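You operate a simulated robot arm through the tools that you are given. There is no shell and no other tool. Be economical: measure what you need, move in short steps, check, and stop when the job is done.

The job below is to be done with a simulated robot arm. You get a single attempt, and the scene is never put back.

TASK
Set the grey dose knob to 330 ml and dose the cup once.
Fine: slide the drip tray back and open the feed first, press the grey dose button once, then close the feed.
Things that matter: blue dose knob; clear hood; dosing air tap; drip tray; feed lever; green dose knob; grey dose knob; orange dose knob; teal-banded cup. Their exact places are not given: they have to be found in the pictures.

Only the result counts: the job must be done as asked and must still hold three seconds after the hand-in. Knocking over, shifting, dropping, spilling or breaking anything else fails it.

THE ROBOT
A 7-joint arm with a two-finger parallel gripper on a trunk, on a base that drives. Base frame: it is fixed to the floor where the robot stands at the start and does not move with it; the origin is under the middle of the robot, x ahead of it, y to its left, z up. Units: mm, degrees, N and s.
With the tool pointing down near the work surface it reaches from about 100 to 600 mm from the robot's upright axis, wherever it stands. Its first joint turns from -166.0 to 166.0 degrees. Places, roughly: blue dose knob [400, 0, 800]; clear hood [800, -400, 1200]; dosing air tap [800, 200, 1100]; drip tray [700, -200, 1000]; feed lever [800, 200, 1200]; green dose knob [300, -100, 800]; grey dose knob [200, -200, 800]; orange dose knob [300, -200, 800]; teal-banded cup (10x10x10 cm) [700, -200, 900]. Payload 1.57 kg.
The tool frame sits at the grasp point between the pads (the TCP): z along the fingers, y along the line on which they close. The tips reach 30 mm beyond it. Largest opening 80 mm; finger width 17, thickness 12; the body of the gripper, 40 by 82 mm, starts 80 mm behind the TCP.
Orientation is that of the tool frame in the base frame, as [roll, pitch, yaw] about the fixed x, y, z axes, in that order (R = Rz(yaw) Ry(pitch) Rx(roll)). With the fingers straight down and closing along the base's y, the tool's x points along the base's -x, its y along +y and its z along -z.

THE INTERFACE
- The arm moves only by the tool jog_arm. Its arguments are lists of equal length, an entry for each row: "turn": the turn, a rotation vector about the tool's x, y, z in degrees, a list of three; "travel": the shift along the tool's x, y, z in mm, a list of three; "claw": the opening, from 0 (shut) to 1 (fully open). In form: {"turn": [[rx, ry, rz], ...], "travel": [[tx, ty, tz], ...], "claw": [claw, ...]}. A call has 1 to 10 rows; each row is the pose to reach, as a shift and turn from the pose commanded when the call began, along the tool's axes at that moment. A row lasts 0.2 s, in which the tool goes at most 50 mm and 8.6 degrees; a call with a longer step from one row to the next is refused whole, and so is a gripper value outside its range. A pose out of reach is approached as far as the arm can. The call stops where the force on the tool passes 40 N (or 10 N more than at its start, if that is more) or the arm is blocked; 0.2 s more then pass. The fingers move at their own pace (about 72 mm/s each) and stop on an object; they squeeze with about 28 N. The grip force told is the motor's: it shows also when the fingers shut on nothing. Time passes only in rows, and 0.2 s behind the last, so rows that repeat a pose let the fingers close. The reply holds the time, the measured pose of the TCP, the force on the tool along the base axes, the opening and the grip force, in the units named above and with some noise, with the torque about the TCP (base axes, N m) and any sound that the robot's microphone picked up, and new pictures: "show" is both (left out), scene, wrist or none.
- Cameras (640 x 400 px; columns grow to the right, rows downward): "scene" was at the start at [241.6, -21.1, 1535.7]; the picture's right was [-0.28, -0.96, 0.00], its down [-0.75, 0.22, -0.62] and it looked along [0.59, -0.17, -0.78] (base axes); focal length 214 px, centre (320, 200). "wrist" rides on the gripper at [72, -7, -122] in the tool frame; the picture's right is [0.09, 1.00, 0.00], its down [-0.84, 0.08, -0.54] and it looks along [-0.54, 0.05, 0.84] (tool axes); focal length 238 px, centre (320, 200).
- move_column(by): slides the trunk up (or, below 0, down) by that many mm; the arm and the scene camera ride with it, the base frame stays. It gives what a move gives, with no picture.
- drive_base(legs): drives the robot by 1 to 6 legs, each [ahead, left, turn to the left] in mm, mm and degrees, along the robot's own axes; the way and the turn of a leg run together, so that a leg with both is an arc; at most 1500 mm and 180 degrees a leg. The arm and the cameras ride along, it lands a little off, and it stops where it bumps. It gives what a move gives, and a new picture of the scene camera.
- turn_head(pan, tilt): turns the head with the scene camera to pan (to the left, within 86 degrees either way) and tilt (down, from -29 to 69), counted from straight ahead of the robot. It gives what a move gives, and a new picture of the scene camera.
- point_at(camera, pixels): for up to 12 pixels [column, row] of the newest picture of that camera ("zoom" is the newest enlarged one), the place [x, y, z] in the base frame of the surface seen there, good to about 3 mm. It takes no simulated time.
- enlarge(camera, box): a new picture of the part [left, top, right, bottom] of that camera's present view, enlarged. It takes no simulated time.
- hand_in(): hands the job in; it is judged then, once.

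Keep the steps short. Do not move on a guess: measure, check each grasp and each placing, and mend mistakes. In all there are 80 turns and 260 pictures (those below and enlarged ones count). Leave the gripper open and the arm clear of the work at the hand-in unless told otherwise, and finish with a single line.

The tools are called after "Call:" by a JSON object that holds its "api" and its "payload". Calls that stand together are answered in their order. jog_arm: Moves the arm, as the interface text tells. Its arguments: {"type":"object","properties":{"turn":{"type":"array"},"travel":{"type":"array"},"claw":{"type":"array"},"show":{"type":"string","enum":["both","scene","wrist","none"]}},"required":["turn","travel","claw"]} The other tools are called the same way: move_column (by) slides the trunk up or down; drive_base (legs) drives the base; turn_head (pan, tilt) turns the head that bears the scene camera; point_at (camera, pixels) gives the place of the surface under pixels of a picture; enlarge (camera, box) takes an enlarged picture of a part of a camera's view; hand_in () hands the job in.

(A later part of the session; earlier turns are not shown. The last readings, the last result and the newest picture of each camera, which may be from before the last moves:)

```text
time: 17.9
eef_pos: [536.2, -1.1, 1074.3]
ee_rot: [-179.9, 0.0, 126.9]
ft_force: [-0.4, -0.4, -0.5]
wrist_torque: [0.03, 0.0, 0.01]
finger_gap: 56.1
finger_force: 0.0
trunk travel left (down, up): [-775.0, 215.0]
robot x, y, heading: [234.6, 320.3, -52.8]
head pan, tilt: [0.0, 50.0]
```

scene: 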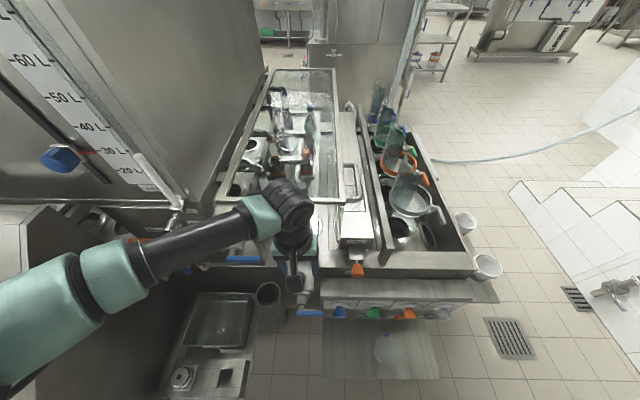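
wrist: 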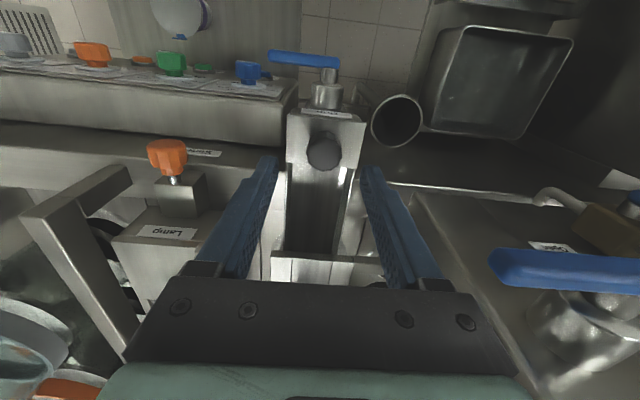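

Call:
{"api": "point_at", "payload": {"camera": "scene", "pixels": [[215, 225], [180, 245], [150, 262], [120, 275], [75, 300], [265, 215], [290, 215], [50, 340]]}}

Call:
{"api": "enlarge", "payload": {"camera": "scene", "box": [140, 180, 340, 320]}}

Call:
{"api": "enlarge", "payload": {"camera": "wrist", "box": [220, 80, 400, 290]}}

```text
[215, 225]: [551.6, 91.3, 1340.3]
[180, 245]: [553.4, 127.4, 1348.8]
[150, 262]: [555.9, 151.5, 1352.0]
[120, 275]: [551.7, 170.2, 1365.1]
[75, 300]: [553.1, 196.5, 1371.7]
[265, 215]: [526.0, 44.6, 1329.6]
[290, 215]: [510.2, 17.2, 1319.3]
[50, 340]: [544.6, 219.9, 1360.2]
```

```text
2.86 times, centred on (240, 250) of scene
```

zoom: 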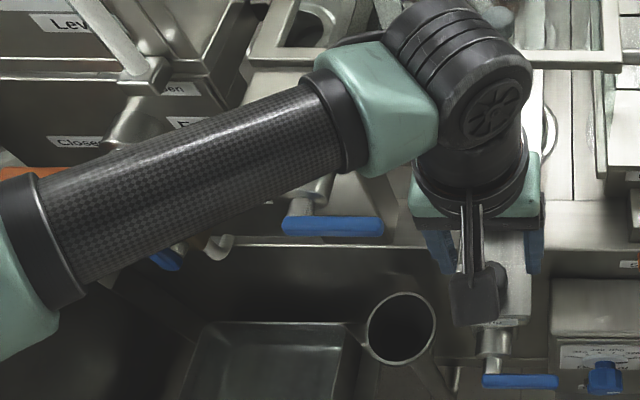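

```text
1.90 times, centred on (310, 185) of wrist
```

zoom: 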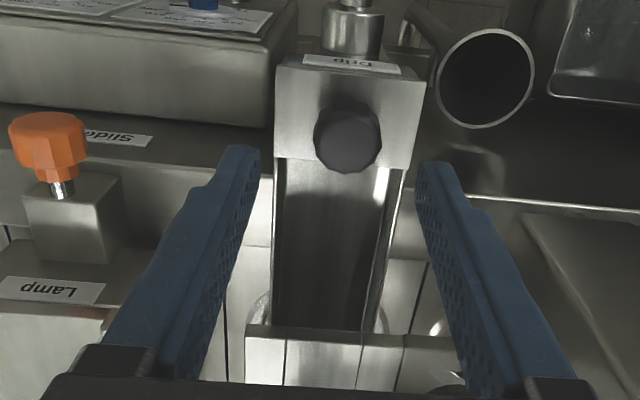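

Clearances look fine. I'll descend 55 mm and close on the knob.

Call:
{"api": "jog_arm", "payload": {"turn": [[0, 0, 0], [0, 0, 0], [0, 0, 0], [0, 0, 0], [0, 0, 0]], "travel": [[0, 3, 28], [0, 3, 54], [0, 3, 54], [0, 3, 54], [0, 3, 54]], "claw": [0.7, 0.7, 0.2, 0.2, 0.2], "show": "wrist"}}

```text
time: 19.1
eef_pos: [539.4, 1.5, 1019.3]
ee_rot: [180.0, 0.1, 127.0]
ft_force: [3.8, 2.8, -3.4]
wrist_torque: [-0.55, -0.5, -0.07]
finger_gap: 29.1
finger_force: 38.9
trunk travel left (down, up): [-775.0, 215.0]
robot x, y, heading: [232.9, 322.5, -53.0]
head pan, tilt: [0.0, 50.0]
```

wrist: 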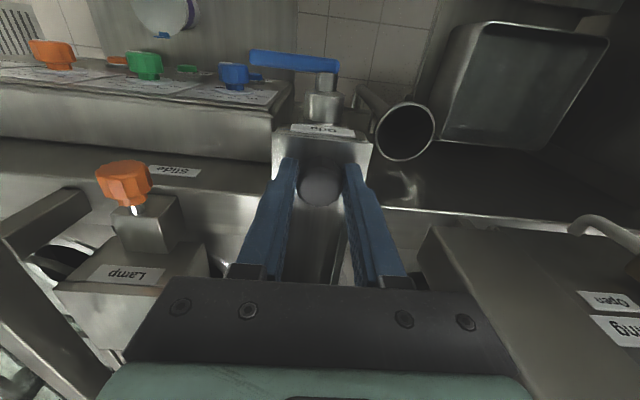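

The knob is gripped (29 mm). I'll try a gentle pull toward the front, watching the force.

Call:
{"api": "jog_arm", "payload": {"turn": [[0, 0, 0], [0, 0, 0], [0, 0, 0]], "travel": [[7, 0, 0], [14, 0, 0], [20, 0, 0]], "claw": [0.2, 0.2, 0.2], "show": "wrist"}}

```text
time: 19.9
eef_pos: [520.3, 21.7, 1017.9]
ee_rot: [-179.9, -0.6, 127.0]
ft_force: [0.4, 0.4, 0.8]
wrist_torque: [0.0, 0.02, 0.0]
finger_gap: 15.9
finger_force: 0.3
trunk travel left (down, up): [-775.0, 215.0]
robot x, y, heading: [236.6, 321.7, -53.1]
head pan, tilt: [0.0, 50.0]
```

wrist: 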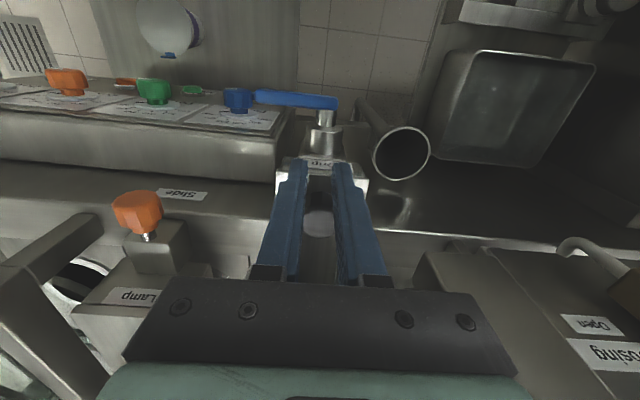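

The knob slipped out and the tray held firm, so it doesn't come forward. It must slide away, toward the rear. For that I want a horizontal tool with the camera above, so I'll lift clear and start reorienting.

Call:
{"api": "jog_arm", "payload": {"turn": [[0, 0, 0], [0, 0, 0], [0, 0, 0], [0, 0, 0], [0, 0, 0], [0, 0, 0], [0, 0, 0]], "travel": [[0, 0, -30], [0, 0, -75], [0, 0, -120], [0, 0, -165], [0, 0, -210], [-10, 0, -255], [-20, 0, -290]], "claw": [0.2, 0.2, 0.2, 0.2, 0, 0, 0], "show": "none"}}

Call:
{"api": "jog_arm", "payload": {"turn": [[6, 0, -6], [12, 0, -12], [18, 0, -18], [24, 0, -24], [30, 0, -30], [36, 0, -36], [42, 0, -42], [48, 0, -48], [54, 0, -54], [60, 0, -60]], "travel": [[0, 0, 0], [0, 0, 0], [0, 0, 0], [0, 0, 0], [0, 0, 0], [0, 0, 0], [0, 0, 0], [0, 0, 0], [0, 0, 0], [0, 0, 0]], "claw": [0, 0, 0, 0, 0, 0, 0, 0, 0, 0], "show": "scene"}}

```text
time: 21.5
eef_pos: [536.8, 2.7, 1310.5]
ee_rot: [180.0, 0.1, 127.0]
ft_force: [0.1, 0.1, 0.0]
wrist_torque: [0.01, 0.01, 0.01]
finger_gap: 0.0
finger_force: 21.0
trunk travel left (down, up): [-775.0, 215.0]
robot x, y, heading: [237.5, 321.4, -52.7]
head pan, tilt: [0.0, 50.0]
```

```text
time: 23.7
eef_pos: [536.5, 2.7, 1310.8]
ee_rot: [-127.6, -27.1, 179.3]
ft_force: [0.0, 0.2, -0.3]
wrist_torque: [0.02, -0.01, -0.01]
finger_gap: 0.0
finger_force: 21.6
trunk travel left (down, up): [-775.0, 215.0]
robot x, y, heading: [230.3, 323.8, -52.8]
head pan, tilt: [0.0, 50.0]
```

scene: 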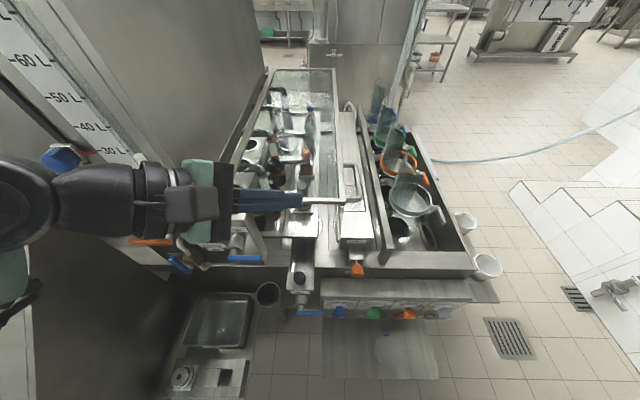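

Call:
{"api": "jog_arm", "payload": {"turn": [[6, 0, -6], [12, 0, -12], [18, 0, -18], [24, 0, -24], [30, 0, -30], [36, 0, -36], [42, 0, -42], [48, 0, -48], [54, 0, -54], [60, 0, -60]], "travel": [[0, 0, 0], [0, 0, 0], [0, 0, 0], [0, 0, 0], [0, 0, 0], [0, 0, 0], [0, 0, 0], [0, 0, 0], [0, 0, 0], [0, 0, 0]], "claw": [0, 0, 0, 0, 0, 0, 0, 0, 0, 0], "show": "scene"}}

Call:
{"api": "jog_arm", "payload": {"turn": [[4, 0, -4], [7.3, 0, -7.3]], "travel": [[0, 0, 0], [0, 0, 0]], "claw": [0, 0]}}

```text
time: 25.9
eef_pos: [565.5, -10.9, 1292.1]
ee_rot: [-92.7, -82.8, -147.8]
ft_force: [0.1, 0.3, 0.0]
wrist_torque: [0.02, 0.02, 0.05]
finger_gap: 0.1
finger_force: 21.3
out of reach, approached as far as the arm can: row 8, 9, 10
trunk travel left (down, up): [-775.0, 215.0]
robot x, y, heading: [231.8, 320.1, -53.1]
head pan, tilt: [0.0, 50.0]
```

scene: 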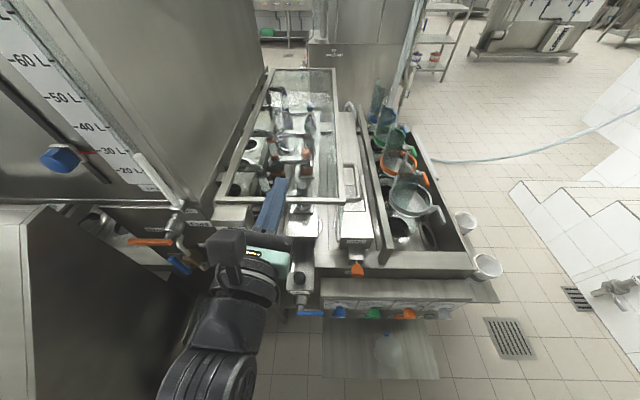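

```text
time: 26.5
eef_pos: [574.2, -15.5, 1286.7]
ee_rot: [67.4, -89.9, 59.8]
ft_force: [-0.9, -0.6, 0.2]
wrist_torque: [-0.01, 0.01, 0.02]
finger_gap: 0.0
finger_force: 21.4
out of reach, approached as far as the arm can: row 1, 2
trunk travel left (down, up): [-775.0, 215.0]
robot x, y, heading: [231.4, 322.5, -52.8]
head pan, tilt: [0.0, 50.0]
```

scene: 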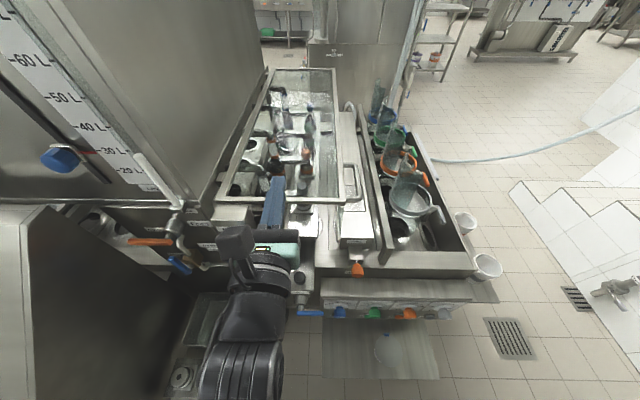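
wrist: 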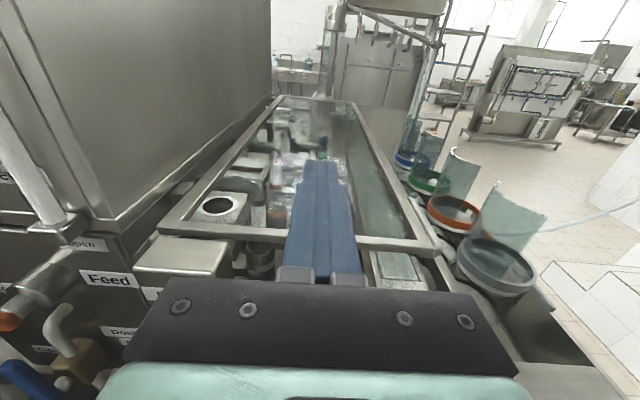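

The tool is now level with the camera above, but the arm is cramped. I'll back the base off 230 mm.

Call:
{"api": "drive_base", "payload": {"legs": [[-230, 0, 0]]}}

Call:
{"api": "jog_arm", "payload": {"turn": [[0, 0, 0], [0, 0, 0]], "travel": [[0, 0, 40], [0, 0, 40]], "claw": [0, 0], "show": "wrist"}}

```text
time: 28.2
eef_pos: [435.7, 166.3, 1286.5]
ee_rot: [-126.2, -90.0, -106.7]
ft_force: [-0.1, -0.1, 0.6]
wrist_torque: [-0.02, 0.0, 0.04]
finger_gap: 0.0
finger_force: 21.7
trunk travel left (down, up): [-775.0, 215.0]
robot x, y, heading: [96.6, 505.0, -52.8]
head pan, tilt: [0.0, 50.0]
```

scene: 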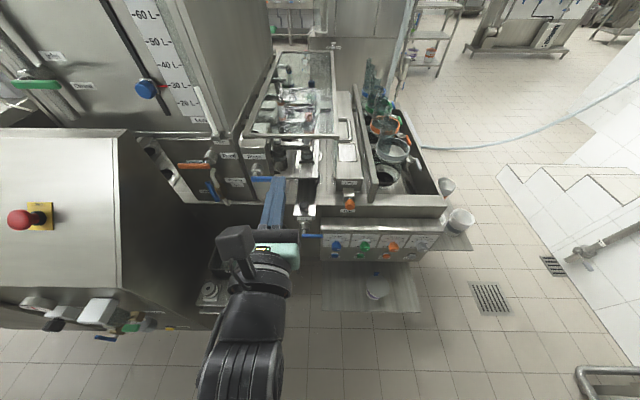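

```text
time: 28.8
eef_pos: [462.1, 135.8, 1287.6]
ee_rot: [12.1, -89.9, 115.0]
ft_force: [0.4, 0.6, 0.2]
wrist_torque: [-0.01, -0.01, 0.0]
finger_gap: 0.0
finger_force: 21.5
trunk travel left (down, up): [-775.0, 215.0]
robot x, y, heading: [99.8, 504.4, -53.0]
head pan, tilt: [0.0, 50.0]
```

wrist: 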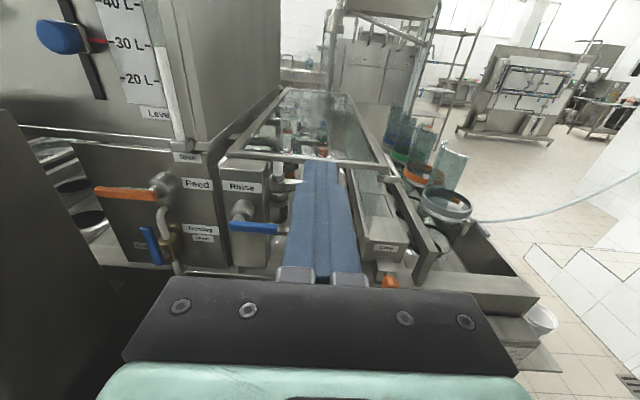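

Good view of the valves. I'll enlarge it and measure.

Call:
{"api": "enlarge", "payload": {"camera": "wrist", "box": [80, 140, 290, 280]}}

Call:
{"api": "point_at", "payload": {"camera": "zoom", "pixels": [[60, 150], [150, 162], [210, 165], [255, 135], [200, 280], [240, 360], [265, 330], [320, 55], [175, 320], [375, 300], [330, 140], [290, 190]]}}

Call:
{"api": "enlarge", "payload": {"camera": "wrist", "box": [90, 150, 220, 275]}}

```text
2.86 times, centred on (185, 210) of wrist
```

zoom: 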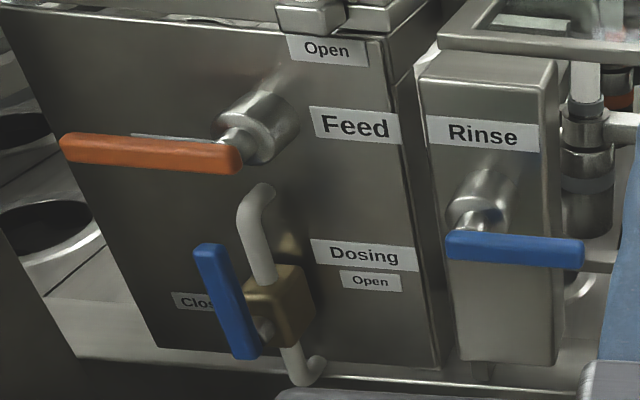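

```text
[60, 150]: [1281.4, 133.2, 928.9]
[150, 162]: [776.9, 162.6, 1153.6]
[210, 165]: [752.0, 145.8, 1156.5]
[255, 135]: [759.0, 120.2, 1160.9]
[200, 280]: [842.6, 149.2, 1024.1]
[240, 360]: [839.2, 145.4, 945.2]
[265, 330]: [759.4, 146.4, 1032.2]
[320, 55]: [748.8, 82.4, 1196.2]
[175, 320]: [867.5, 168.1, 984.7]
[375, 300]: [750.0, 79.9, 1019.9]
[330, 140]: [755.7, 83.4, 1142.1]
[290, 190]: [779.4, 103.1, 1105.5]
```

```text
3.20 times, centred on (155, 212) of wrist
```

zoom: 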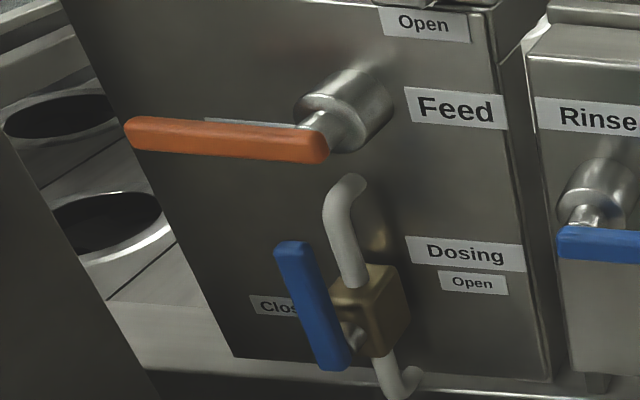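

Call:
{"api": "point_at", "payload": {"camera": "zoom", "pixels": [[265, 305], [255, 300], [473, 283], [465, 253], [290, 252], [298, 280], [315, 320], [335, 362], [365, 325], [355, 338], [345, 110], [400, 305]]}}

Call:
{"api": "point_at", "payload": {"camera": "zoom", "pixels": [[135, 135], [200, 140], [260, 147], [315, 152], [315, 125], [350, 95], [420, 25], [245, 122], [350, 230], [385, 380]]}}

Call:
{"api": "enlarge", "payload": {"camera": "wrist", "box": [125, 215, 200, 275]}}

```text
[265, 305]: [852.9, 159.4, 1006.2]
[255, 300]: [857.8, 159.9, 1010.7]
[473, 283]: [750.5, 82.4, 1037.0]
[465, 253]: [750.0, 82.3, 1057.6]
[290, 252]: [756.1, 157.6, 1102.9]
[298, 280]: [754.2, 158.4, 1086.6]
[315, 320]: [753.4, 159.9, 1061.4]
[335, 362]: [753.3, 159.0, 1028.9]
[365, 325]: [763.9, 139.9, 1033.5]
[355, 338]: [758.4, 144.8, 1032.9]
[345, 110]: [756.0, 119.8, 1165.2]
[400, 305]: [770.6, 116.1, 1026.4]
```

```text
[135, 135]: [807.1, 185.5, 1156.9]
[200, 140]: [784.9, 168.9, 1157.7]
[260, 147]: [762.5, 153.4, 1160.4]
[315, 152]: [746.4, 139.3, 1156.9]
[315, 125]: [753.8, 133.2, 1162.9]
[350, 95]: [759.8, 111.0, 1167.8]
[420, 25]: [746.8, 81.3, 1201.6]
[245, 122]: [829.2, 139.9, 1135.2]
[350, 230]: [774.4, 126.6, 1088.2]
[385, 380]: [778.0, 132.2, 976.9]
```

```text
6.67 times, centred on (162, 245) of wrist
```

zoom: 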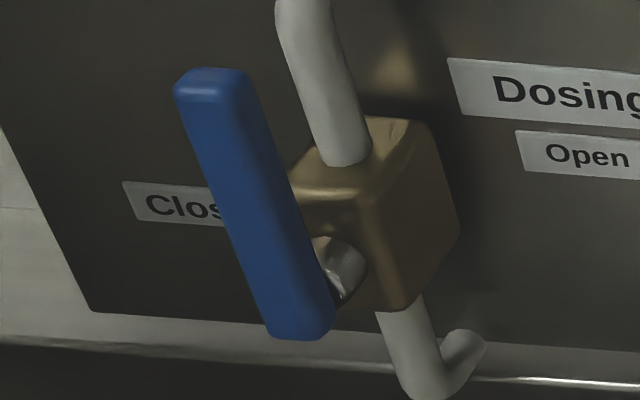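

The Feed lever points left (Closed) and has to go up (Open). The Dosing tap's handle is vertical, in line with its pipe, so it's already open and I'll leave it. Now I'll lower the trunk so the fingertips are at tray-knob height.

Call:
{"api": "move_column", "payload": {"by": -285}}

Call:
{"api": "jog_arm", "payload": {"turn": [[0, 0, 0]], "travel": [[0, 22, 0]], "claw": [0]}}

```text
time: 31.7
eef_pos: [461.6, 135.1, 1001.5]
ee_rot: [34.8, -89.9, 92.3]
ft_force: [0.0, 0.2, 0.8]
wrist_torque: [0.0, 0.02, 0.02]
finger_gap: 0.1
finger_force: 20.6
trunk travel left (down, up): [-490.0, 500.0]
robot x, y, heading: [100.1, 506.7, -53.0]
head pan, tilt: [0.0, 50.0]
```

```text
time: 32.1
eef_pos: [445.9, 123.7, 1002.9]
ee_rot: [-33.3, -90.0, 160.1]
ft_force: [0.2, 0.6, -0.7]
wrist_torque: [0.0, 0.01, 0.02]
finger_gap: 0.0
finger_force: 21.0
out of reach, approached as far as the arm can: row 1
trunk travel left (down, up): [-490.0, 500.0]
robot x, y, heading: [98.3, 503.5, -52.7]
head pan, tilt: [0.0, 50.0]
```

scene: 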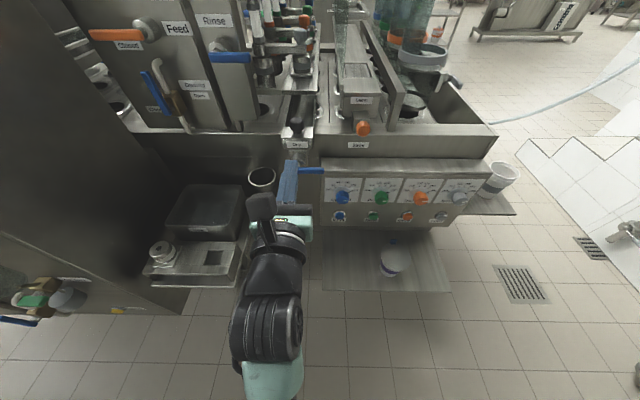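
wrist: 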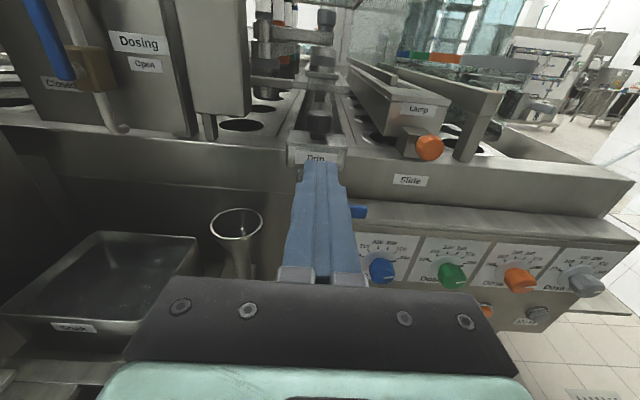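

Call:
{"api": "enlarge", "payload": {"camera": "wrist", "box": [240, 0, 400, 180]}}

Call:
{"api": "enlarge", "payload": {"camera": "scene", "box": [240, 0, 400, 180]}}

Call:
{"api": "enlarge", "payload": {"camera": "wrist", "box": [540, 250, 620, 330]}}

```text
2.22 times, centred on (320, 90) of wrist
```

zoom: 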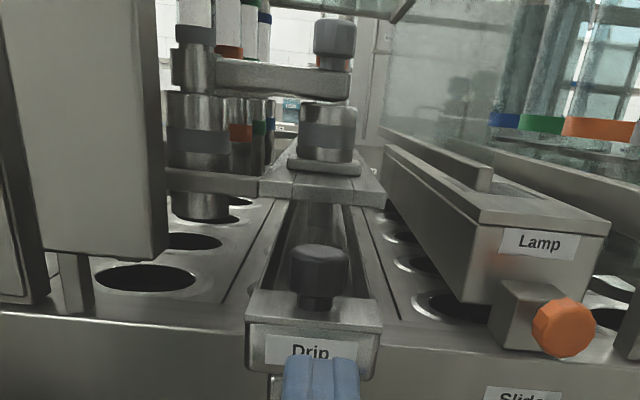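

```text
2.22 times, centred on (320, 90) of scene
```

zoom: 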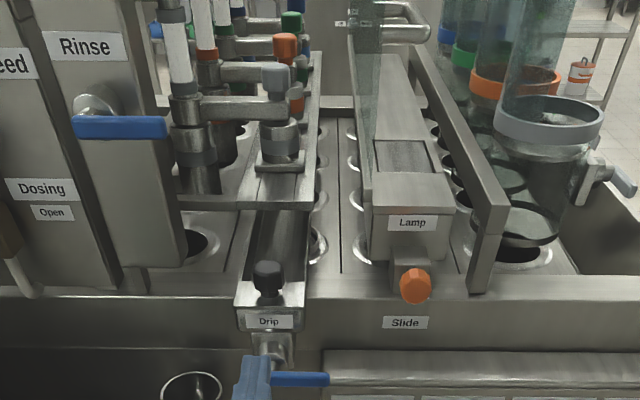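

```text
5.00 times, centred on (580, 290) of wrist
```

zoom: 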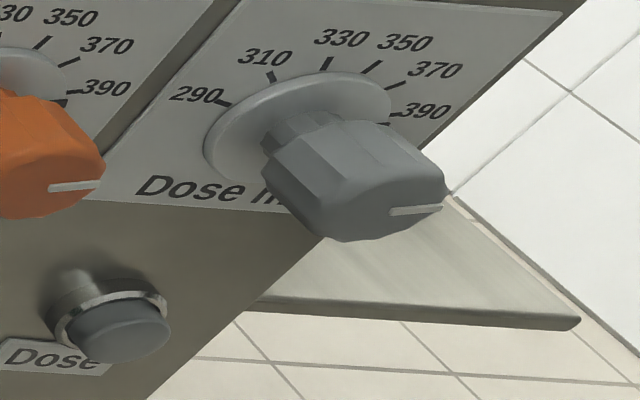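

The trough runs back under the rail and the knob can pass below it. I'll drive the base forward 90 mm so the fingertips come close to the knob.

Call:
{"api": "drive_base", "payload": {"legs": [[90, 0, 0]]}}

Call:
{"api": "enlarge", "payload": {"camera": "wrist", "box": [240, 80, 400, 240]}}

```text
time: 33.2
eef_pos: [502.4, 52.7, 1002.7]
ee_rot: [71.6, -90.0, 55.0]
ft_force: [-0.1, -0.1, 0.1]
wrist_torque: [-0.02, 0.0, 0.01]
finger_gap: 0.4
finger_force: 21.8
trunk travel left (down, up): [-490.0, 500.0]
robot x, y, heading: [149.1, 430.7, -52.8]
head pan, tilt: [0.0, 50.0]
```

scene: 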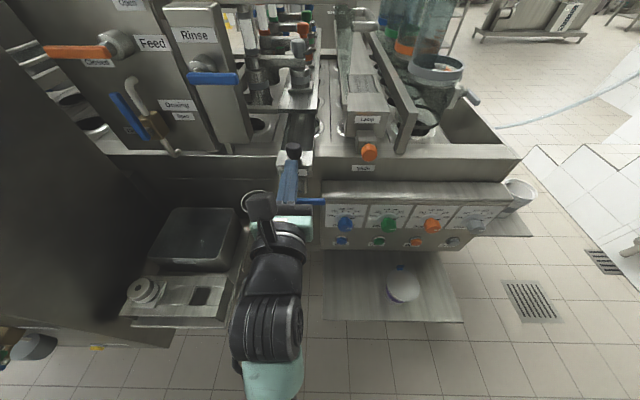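

```text
2.50 times, centred on (320, 160) of wrist
```

zoom: 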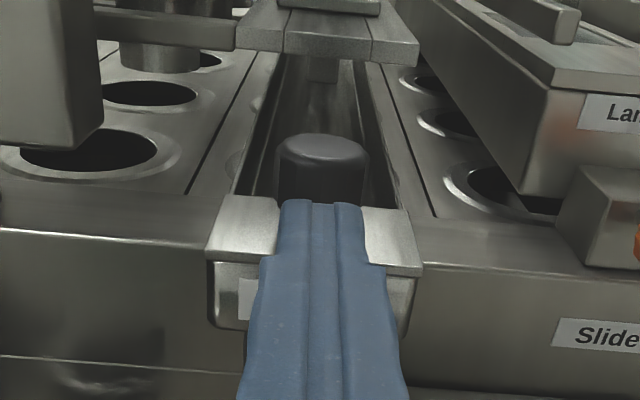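

The fingers are lined up with the knob. I'll push back in small steps.

Call:
{"api": "jog_arm", "payload": {"turn": [[0, 0, 0], [0, 0, 0], [0, 0, 0], [0, 0, 0], [0, 0, 0], [0, 0, 0]], "travel": [[0, 0, 10], [0, 0, 20], [0, 0, 30], [0, 0, 40], [0, 0, 50], [0, 0, 60]], "claw": [0, 0, 0, 0, 0, 0], "show": "wrist"}}

```text
time: 33.9
eef_pos: [513.4, 36.4, 1002.7]
ee_rot: [169.2, -89.9, -42.6]
ft_force: [-9.3, 10.7, -1.5]
wrist_torque: [-0.14, 0.07, -0.07]
finger_gap: 0.4
finger_force: 21.4
trunk travel left (down, up): [-490.0, 500.0]
robot x, y, heading: [151.0, 434.6, -53.0]
head pan, tilt: [0.0, 50.0]
stopped in row 3: the force on the tool passed its limit at 47 N (the readings are from after the stop); the commanded pose is now the measured one
```

wrist: 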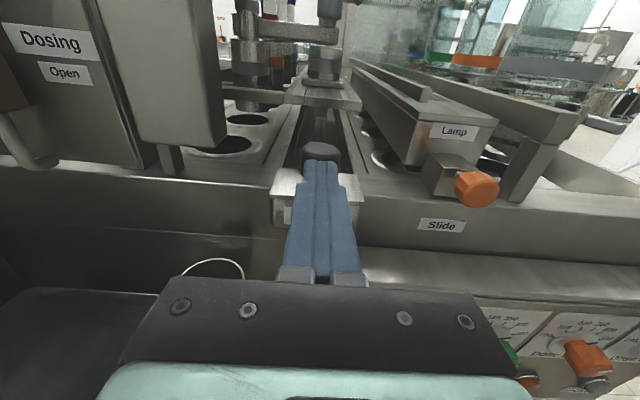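

Call:
{"api": "jog_arm", "payload": {"turn": [[0, 0, 0], [0, 0, 0], [0, 0, 0], [0, 0, 0], [0, 0, 0], [0, 0, 0], [0, 0, 0], [0, 0, 0]], "travel": [[0, 0, 2], [0, 0, 4], [0, 0, 6], [0, 0, 8], [0, 0, 10], [0, 0, 12], [0, 0, 14], [0, 0, 16]], "claw": [0, 0, 0, 0, 0, 0, 0, 0], "show": "wrist"}}

Call:
{"api": "enlarge", "payload": {"camera": "wrist", "box": [260, 130, 380, 230]}}

Call:
{"api": "point_at", "payload": {"camera": "zoom", "pixels": [[320, 50], [310, 70], [100, 240], [470, 250], [100, 300]]}}

```text
time: 34.5
eef_pos: [514.8, 36.1, 1003.0]
ee_rot: [-179.7, -89.6, -53.7]
ft_force: [-14.9, 16.2, -2.0]
wrist_torque: [-0.19, 0.05, -0.08]
finger_gap: 0.1
finger_force: 21.1
trunk travel left (down, up): [-490.0, 500.0]
robot x, y, heading: [147.5, 429.7, -52.9]
head pan, tilt: [0.0, 50.0]
stopped in row 2: the force on the tool passed its limit at 44 N (the readings are from after the stop); the commanded pose is now the measured one
```

wrist: 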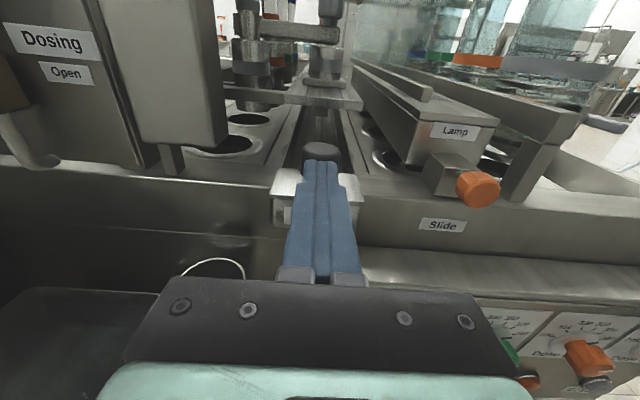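

```text
4.00 times, centred on (320, 180) of wrist
```

zoom: 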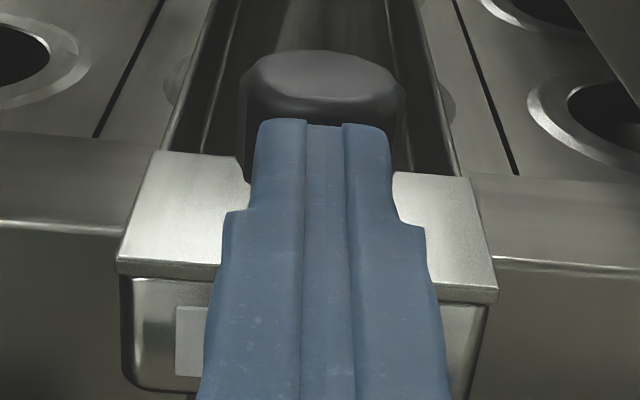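

```text
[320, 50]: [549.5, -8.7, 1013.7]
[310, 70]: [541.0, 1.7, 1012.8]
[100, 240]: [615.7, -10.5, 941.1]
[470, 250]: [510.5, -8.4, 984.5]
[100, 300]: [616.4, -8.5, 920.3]
```

The tray did not move at 44 N. I'll look into the trough beyond the knob to understand it before trying anything else.

Call:
{"api": "enlarge", "payload": {"camera": "wrist", "box": [280, 90, 370, 165]}}

Call:
{"api": "point_at", "payload": {"camera": "zoom", "pixels": [[320, 150], [270, 150], [270, 250], [260, 200], [320, 110], [250, 120], [350, 200], [300, 130]]}}

Call:
{"api": "enlarge", "payload": {"camera": "scene", "box": [260, 90, 340, 210]}}

```text
5.33 times, centred on (325, 128) of wrist
```

zoom: 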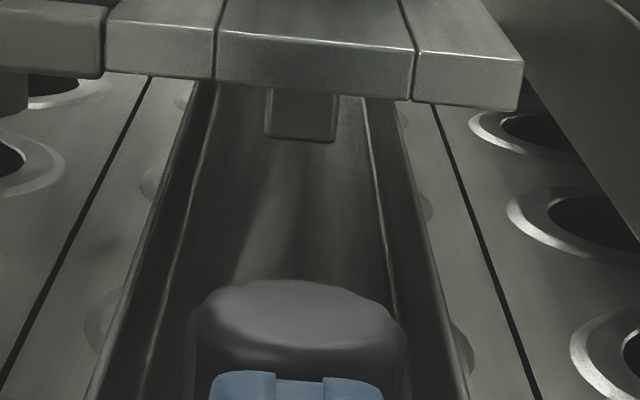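

```text
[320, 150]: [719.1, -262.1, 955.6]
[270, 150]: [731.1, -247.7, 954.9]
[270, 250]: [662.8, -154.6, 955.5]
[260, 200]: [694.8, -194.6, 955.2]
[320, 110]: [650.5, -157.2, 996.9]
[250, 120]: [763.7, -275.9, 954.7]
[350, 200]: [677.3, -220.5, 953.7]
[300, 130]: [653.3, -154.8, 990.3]
```

```text
3.33 times, centred on (300, 150) of scene
```

zoom: 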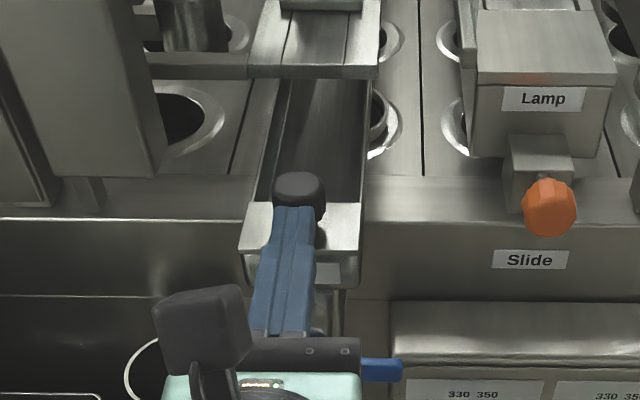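

The trough runs far back under the rail, and the grey outlet spout (z≈990) hangs over it. The knob can't pass that spout. The black knob has a neck, so it may be a lock. I'll grip it from the front and test it gently.

Call:
{"api": "jog_arm", "payload": {"turn": [[0, 0, 0], [0, 0, 0], [0, 0, 0], [0, 0, 0], [0, 0, 0], [0, 0, 0], [0, 0, 0]], "travel": [[0, 0, -15], [0, 0, -15], [0, 0, 0], [0, 0, 18], [0, 0, 30], [0, 0, 30], [0, 0, 30]], "claw": [0.6, 0.6, 0.6, 0.6, 0.6, 0.1, 0.1], "show": "wrist"}}

```text
time: 36.1
eef_pos: [534.8, 8.3, 1000.8]
ee_rot: [-179.8, -89.5, -53.5]
ft_force: [1.5, -1.5, -0.4]
wrist_torque: [0.05, -0.09, -0.08]
finger_gap: 29.1
finger_force: 38.2
trunk travel left (down, up): [-490.0, 500.0]
robot x, y, heading: [151.0, 430.7, -52.8]
head pan, tilt: [0.0, 50.0]
```

wrist: 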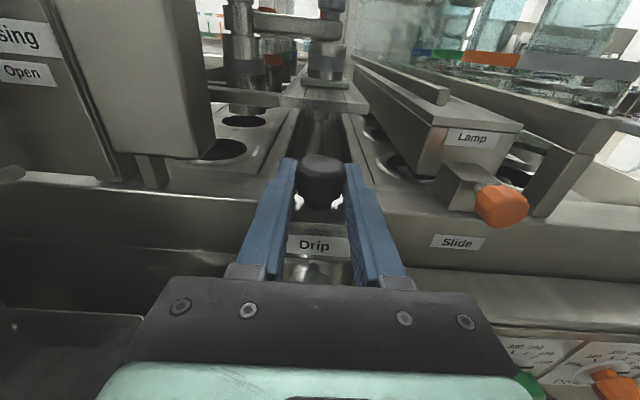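

Gripped. I'll test a slow pull first (2 mm per row).

Call:
{"api": "jog_arm", "payload": {"turn": [[0, 0, 0], [0, 0, 0], [0, 0, 0], [0, 0, 0], [0, 0, 0]], "travel": [[0, 0, -1], [0, 0, -2], [0, 0, -3], [0, 0, -4], [0, 0, -5]], "claw": [0.1, 0.1, 0.1, 0.1, 0.1], "show": "none"}}

Call:
{"api": "jog_arm", "payload": {"turn": [[0, 0, 0], [0, 0, 0], [0, 0, 0], [0, 0, 0]], "travel": [[1, 0, 5], [2, 0, 5], [3, 0, 5], [4, 0, 5]], "claw": [0.1, 0.1, 0.1, 0.1], "show": "wrist"}}

```text
time: 37.3
eef_pos: [531.8, 11.8, 999.8]
ee_rot: [172.1, -89.4, -45.5]
ft_force: [21.3, -29.9, 10.5]
wrist_torque: [-0.09, -0.23, -0.11]
finger_gap: 29.2
finger_force: 38.9
trunk travel left (down, up): [-490.0, 500.0]
robot x, y, heading: [155.1, 433.8, -52.7]
head pan, tilt: [0.0, 50.0]
```

```text
time: 38.3
eef_pos: [536.0, 11.0, 1002.5]
ee_rot: [-176.1, -89.0, -57.1]
ft_force: [-13.3, 22.9, -27.8]
wrist_torque: [0.2, 0.3, -0.01]
finger_gap: 29.0
finger_force: 38.5
trunk travel left (down, up): [-490.0, 500.0]
robot x, y, heading: [152.1, 430.6, -52.9]
head pan, tilt: [0.0, 50.0]
```

wrist: 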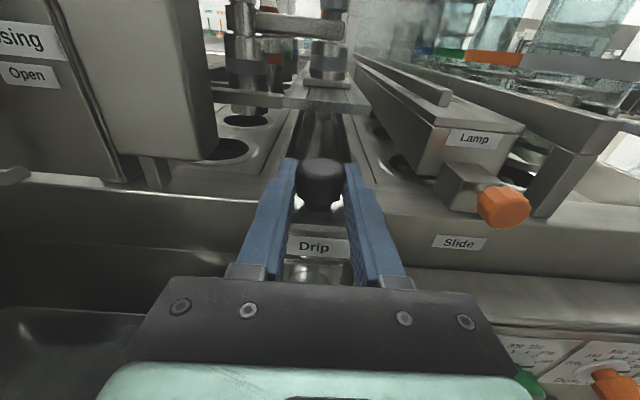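

It's rigid in both pull and lift. I'll test sideways each way.

Call:
{"api": "jog_arm", "payload": {"turn": [[0, 0, 0], [0, 0, 0], [0, 0, 0], [0, 0, 0], [0, 0, 0]], "travel": [[-4, 0, 0], [-4, 1.5, 0], [-4, 3, 0], [-4, 4.5, 0], [-4, 6, 0]], "claw": [0.1, 0.1, 0.1, 0.1, 0.1], "show": "none"}}

Call:
{"api": "jog_arm", "payload": {"turn": [[0, 0, 0], [0, 0, 0], [0, 0, 0], [0, 0, 0], [0, 0, 0]], "travel": [[0, -3, 0], [0, -6, 0], [0, -8, 0], [0, -10, 0], [0, -12, 0]], "claw": [0.1, 0.1, 0.1, 0.1, 0.1], "show": "none"}}

```text
time: 39.5
eef_pos: [533.7, 7.7, 1002.8]
ee_rot: [160.6, -89.8, -33.4]
ft_force: [20.2, 3.8, 3.9]
wrist_torque: [0.48, 0.17, -0.08]
finger_gap: 29.1
finger_force: 39.2
trunk travel left (down, up): [-490.0, 500.0]
robot x, y, heading: [148.8, 432.4, -52.7]
head pan, tilt: [0.0, 50.0]
```

```text
time: 40.7
eef_pos: [537.4, 13.6, 1003.1]
ee_rot: [168.7, -89.6, -42.3]
ft_force: [-1.6, -1.5, 7.3]
wrist_torque: [0.14, 0.16, -0.62]
finger_gap: 29.1
finger_force: 38.5
trunk travel left (down, up): [-490.0, 500.0]
robot x, y, heading: [148.1, 434.7, -52.6]
head pan, tilt: [0.0, 50.0]
```

Call:
{"api": "jog_arm", "payload": {"turn": [[0, 0, 0], [0, 0, 0], [0, 0, 0], [0, 0, 0], [0, 0, 0]], "travel": [[0, -2, 0], [0, -4, 0], [0, -6, 0], [0, -8, 0], [0, -10, 0]], "claw": [0.1, 0.1, 0.1, 0.1, 0.1], "show": "both"}}

Call:
{"api": "enlarge", "payload": {"camera": "wrist", "box": [240, 90, 400, 270]}}

```text
time: 41.9
eef_pos: [546.4, 19.7, 1001.8]
ee_rot: [-179.7, -89.7, -53.6]
ft_force: [4.0, -10.5, 12.0]
wrist_torque: [-0.48, -0.26, -0.22]
finger_gap: 28.9
finger_force: 38.9
trunk travel left (down, up): [-490.0, 500.0]
robot x, y, heading: [151.3, 432.4, -52.9]
head pan, tilt: [0.0, 50.0]
```

scene: 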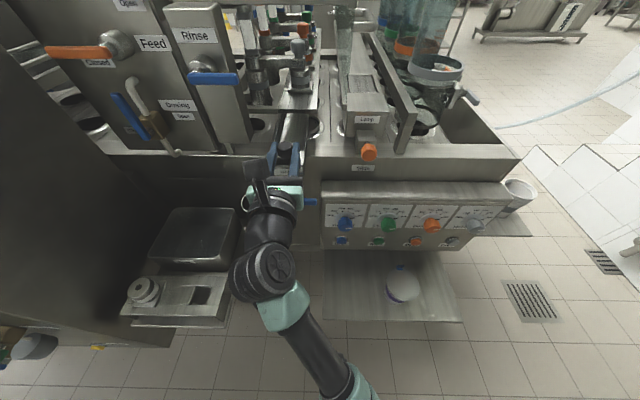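
wrist: 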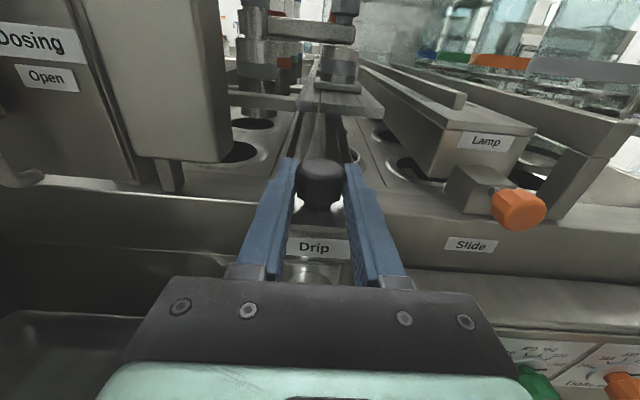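

```text
2.22 times, centred on (320, 180) of wrist
```

zoom: 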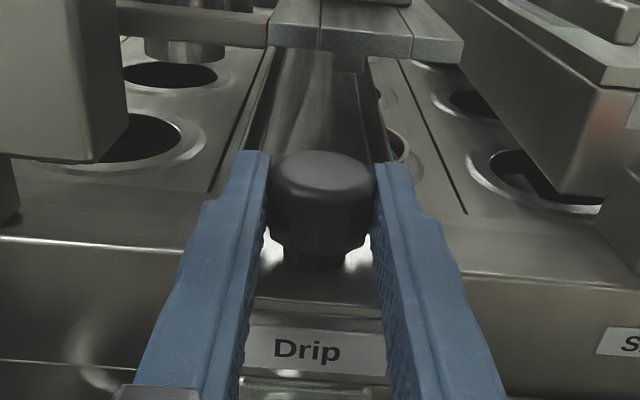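

The tray slides sideways, to the left. I'll keep sliding it left in small steps.

Call:
{"api": "jog_arm", "payload": {"turn": [[0, 0, 0], [0, 0, 0], [0, 0, 0], [0, 0, 0], [0, 0, 0], [0, 0, 0], [0, 0, 0], [0, 0, 0]], "travel": [[0, -4, 0], [0, -8, 0], [0, -12, 0], [0, -16, 0], [0, -20, 0], [0, -24, 0], [0, -28, 0], [0, -32, 0]], "claw": [0.1, 0.1, 0.1, 0.1, 0.1, 0.1, 0.1, 0.1], "show": "wrist"}}

Call:
{"api": "enlarge", "payload": {"camera": "wrist", "box": [240, 90, 400, 270]}}

```text
time: 43.7
eef_pos: [572.7, 37.7, 1002.1]
ee_rot: [-178.8, -89.7, -54.7]
ft_force: [9.9, -17.2, 23.2]
wrist_torque: [0.3, 0.25, -0.05]
finger_gap: 29.2
finger_force: 38.5
trunk travel left (down, up): [-490.0, 500.0]
robot x, y, heading: [147.7, 435.2, -52.6]
head pan, tilt: [0.0, 50.0]
```

wrist: 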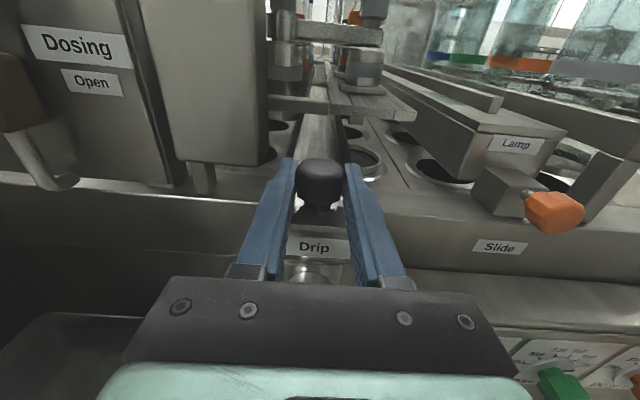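

```text
2.22 times, centred on (320, 180) of wrist
```

zoom: 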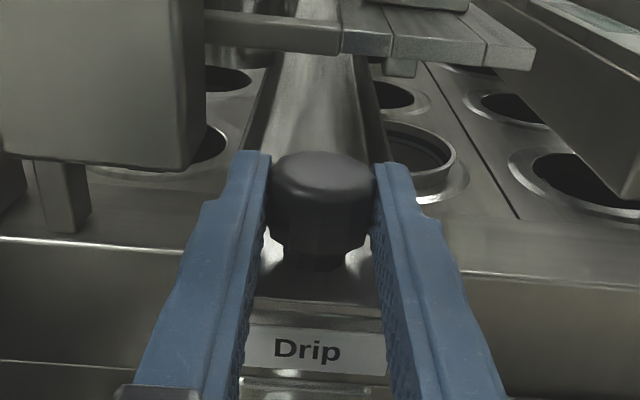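

Moving well. I'll relieve the offset a little and continue left.

Call:
{"api": "jog_arm", "payload": {"turn": [[0, 0, 0], [0, 0, 0], [0, 0, 0], [0, 0, 0], [0, 0, 0], [0, 0, 0], [0, 0, 0], [0, 0, 0], [0, 0, 0], [0, 0, 0]], "travel": [[1, -4, 1], [2, -8, 2], [2, -12, 2], [2, -16, 2], [2, -20, 2], [2, -24, 2], [2, -28, 2], [2, -32, 2], [2, -36, 2], [2, -40, 2]], "claw": [0.1, 0.1, 0.1, 0.1, 0.1, 0.1, 0.1, 0.1, 0.1, 0.1], "show": "both"}}

Call:
{"api": "enlarge", "payload": {"camera": "wrist", "box": [240, 90, 400, 270]}}

```text
time: 45.9
eef_pos: [606.7, 63.3, 1002.0]
ee_rot: [-176.8, -89.5, -56.3]
ft_force: [-15.4, 16.7, -13.0]
wrist_torque: [0.8, 0.51, -0.05]
finger_gap: 29.4
finger_force: 38.6
trunk travel left (down, up): [-490.0, 500.0]
robot x, y, heading: [146.1, 432.8, -52.8]
head pan, tilt: [0.0, 50.0]
```

scene: 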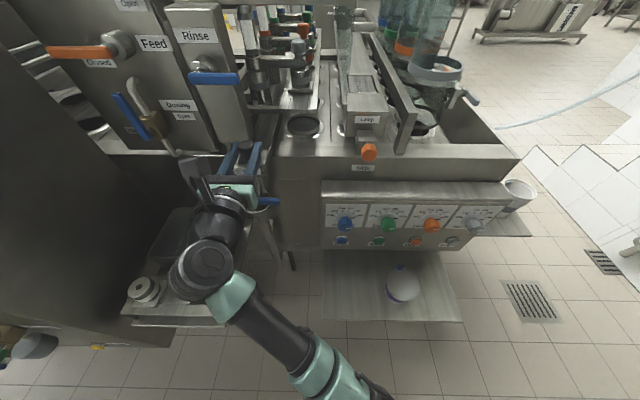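
wrist: 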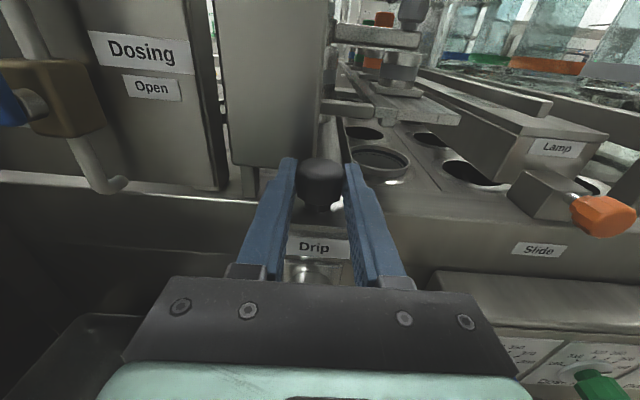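

```text
2.22 times, centred on (320, 180) of wrist
```

zoom: 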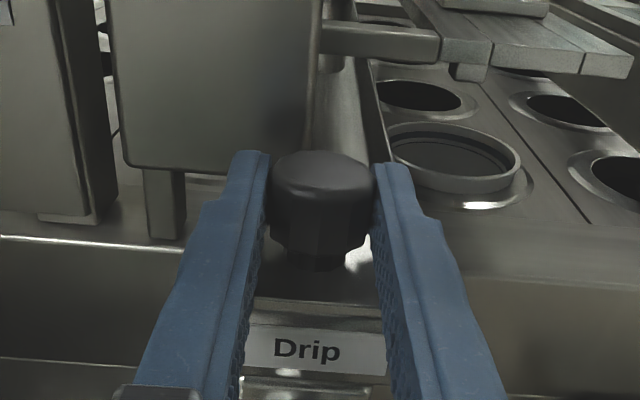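

Call:
{"api": "point_at", "payload": {"camera": "zoom", "pixels": [[160, 220], [145, 220], [130, 150], [395, 150], [515, 160], [450, 190], [450, 125], [430, 155], [425, 95], [468, 75], [300, 60], [410, 45]]}}

Call:
{"api": "point_at", "payload": {"camera": "wrist", "pixels": [[255, 195], [240, 185], [237, 160], [215, 190], [390, 115]]}}

```text
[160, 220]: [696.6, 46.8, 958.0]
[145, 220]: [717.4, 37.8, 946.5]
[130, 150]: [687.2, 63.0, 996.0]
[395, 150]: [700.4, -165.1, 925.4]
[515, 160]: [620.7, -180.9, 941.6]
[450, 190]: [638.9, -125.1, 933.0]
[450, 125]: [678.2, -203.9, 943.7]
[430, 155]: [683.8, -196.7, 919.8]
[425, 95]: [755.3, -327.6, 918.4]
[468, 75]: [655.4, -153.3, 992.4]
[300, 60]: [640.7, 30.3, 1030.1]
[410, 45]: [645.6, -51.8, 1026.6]
```

```text
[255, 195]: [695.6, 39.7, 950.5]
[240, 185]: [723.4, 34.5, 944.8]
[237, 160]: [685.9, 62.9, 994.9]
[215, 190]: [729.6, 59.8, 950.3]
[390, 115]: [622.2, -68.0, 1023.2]
```

The cup (centre s≈434, t≈520) sits right under the grey spout and is now almost uncovered. I'll carefully continue to the stop.

Call:
{"api": "jog_arm", "payload": {"turn": [[0, 0, 0], [0, 0, 0], [0, 0, 0], [0, 0, 0], [0, 0, 0], [0, 0, 0], [0, 0, 0], [0, 0, 0]], "travel": [[0, -2, -2], [0, -4, -2], [0, -6, -2], [0, -8, -2], [0, -10, -2], [0, -12, -2], [0, -14, -2], [0, -16, -2]], "claw": [0.1, 0.1, 0.1, 0.1, 0.1, 0.1, 0.1, 0.1], "show": "wrist"}}

Call:
{"api": "enlarge", "payload": {"camera": "wrist", "box": [200, 90, 420, 270]}}

```text
time: 47.7
eef_pos: [619.9, 72.7, 1002.2]
ee_rot: [176.3, -89.4, -49.5]
ft_force: [2.3, 0.8, -12.1]
wrist_torque: [0.31, 0.19, -0.32]
finger_gap: 28.9
finger_force: 39.2
trunk travel left (down, up): [-490.0, 500.0]
robot x, y, heading: [150.9, 432.1, -52.7]
head pan, tilt: [0.0, 50.0]
```

wrist: 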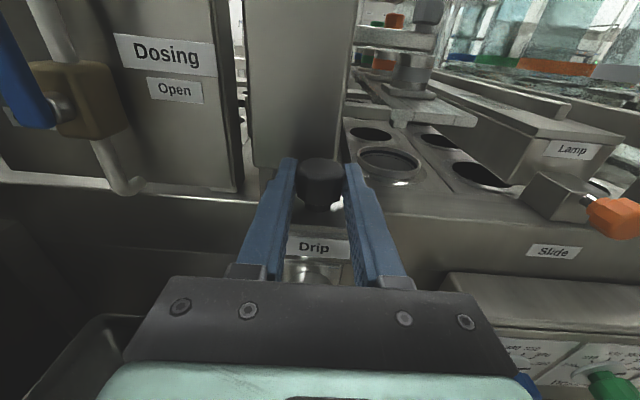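

```text
2.22 times, centred on (310, 180) of wrist
```

zoom: 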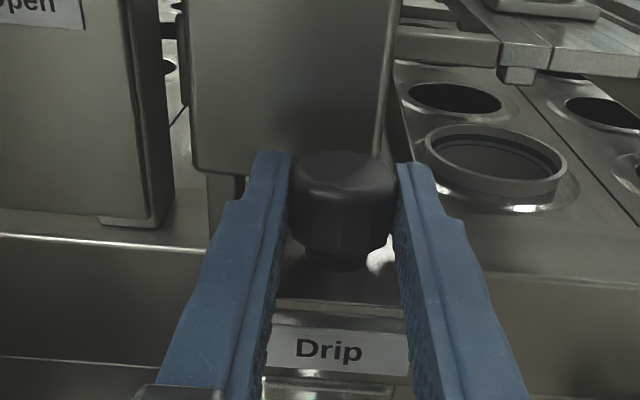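

Call:
{"api": "jog_arm", "payload": {"turn": [[0, 0, 0], [0, 0, 0], [0, 0, 0], [0, 0, 0], [0, 0, 0], [0, 0, 0], [0, 0, 0], [0, 0, 0], [0, 0, 0], [0, 0, 0]], "travel": [[0, -2, 0], [0, -4, 0], [0, -6, 0], [0, -8, 0], [0, -10, 0], [0, -12, 0], [0, -14, 0], [0, -16, 0], [0, -18, 0], [0, -20, 0]], "claw": [0.1, 0.1, 0.1, 0.1, 0.1, 0.1, 0.1, 0.1, 0.1, 0.1], "show": "wrist"}}

Call:
{"api": "enlarge", "payload": {"camera": "wrist", "box": [200, 90, 420, 270]}}

```text
time: 49.4
eef_pos: [622.1, 75.2, 1001.2]
ee_rot: [-177.2, -89.1, -57.6]
ft_force: [-6.9, 1.6, -1.5]
wrist_torque: [0.07, -0.07, -0.32]
finger_gap: 28.9
finger_force: 38.4
trunk travel left (down, up): [-490.0, 500.0]
robot x, y, heading: [150.7, 434.5, -52.6]
head pan, tilt: [0.0, 50.0]
stopped in row 8: the force on the tool passed its limit at 41 N (the readings are from after the stop); the commanded pose is now the measured one
```

wrist: 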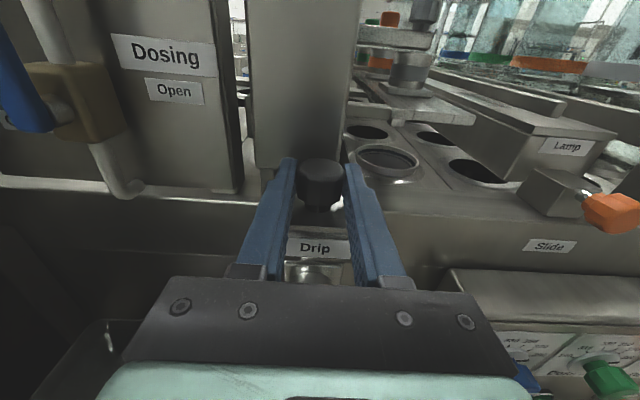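

```text
2.22 times, centred on (310, 180) of wrist
```

zoom: 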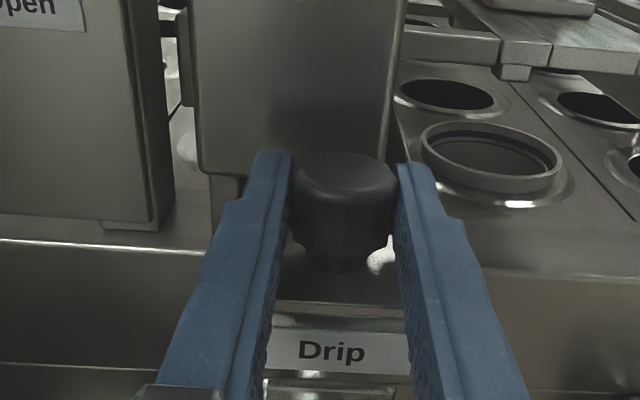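

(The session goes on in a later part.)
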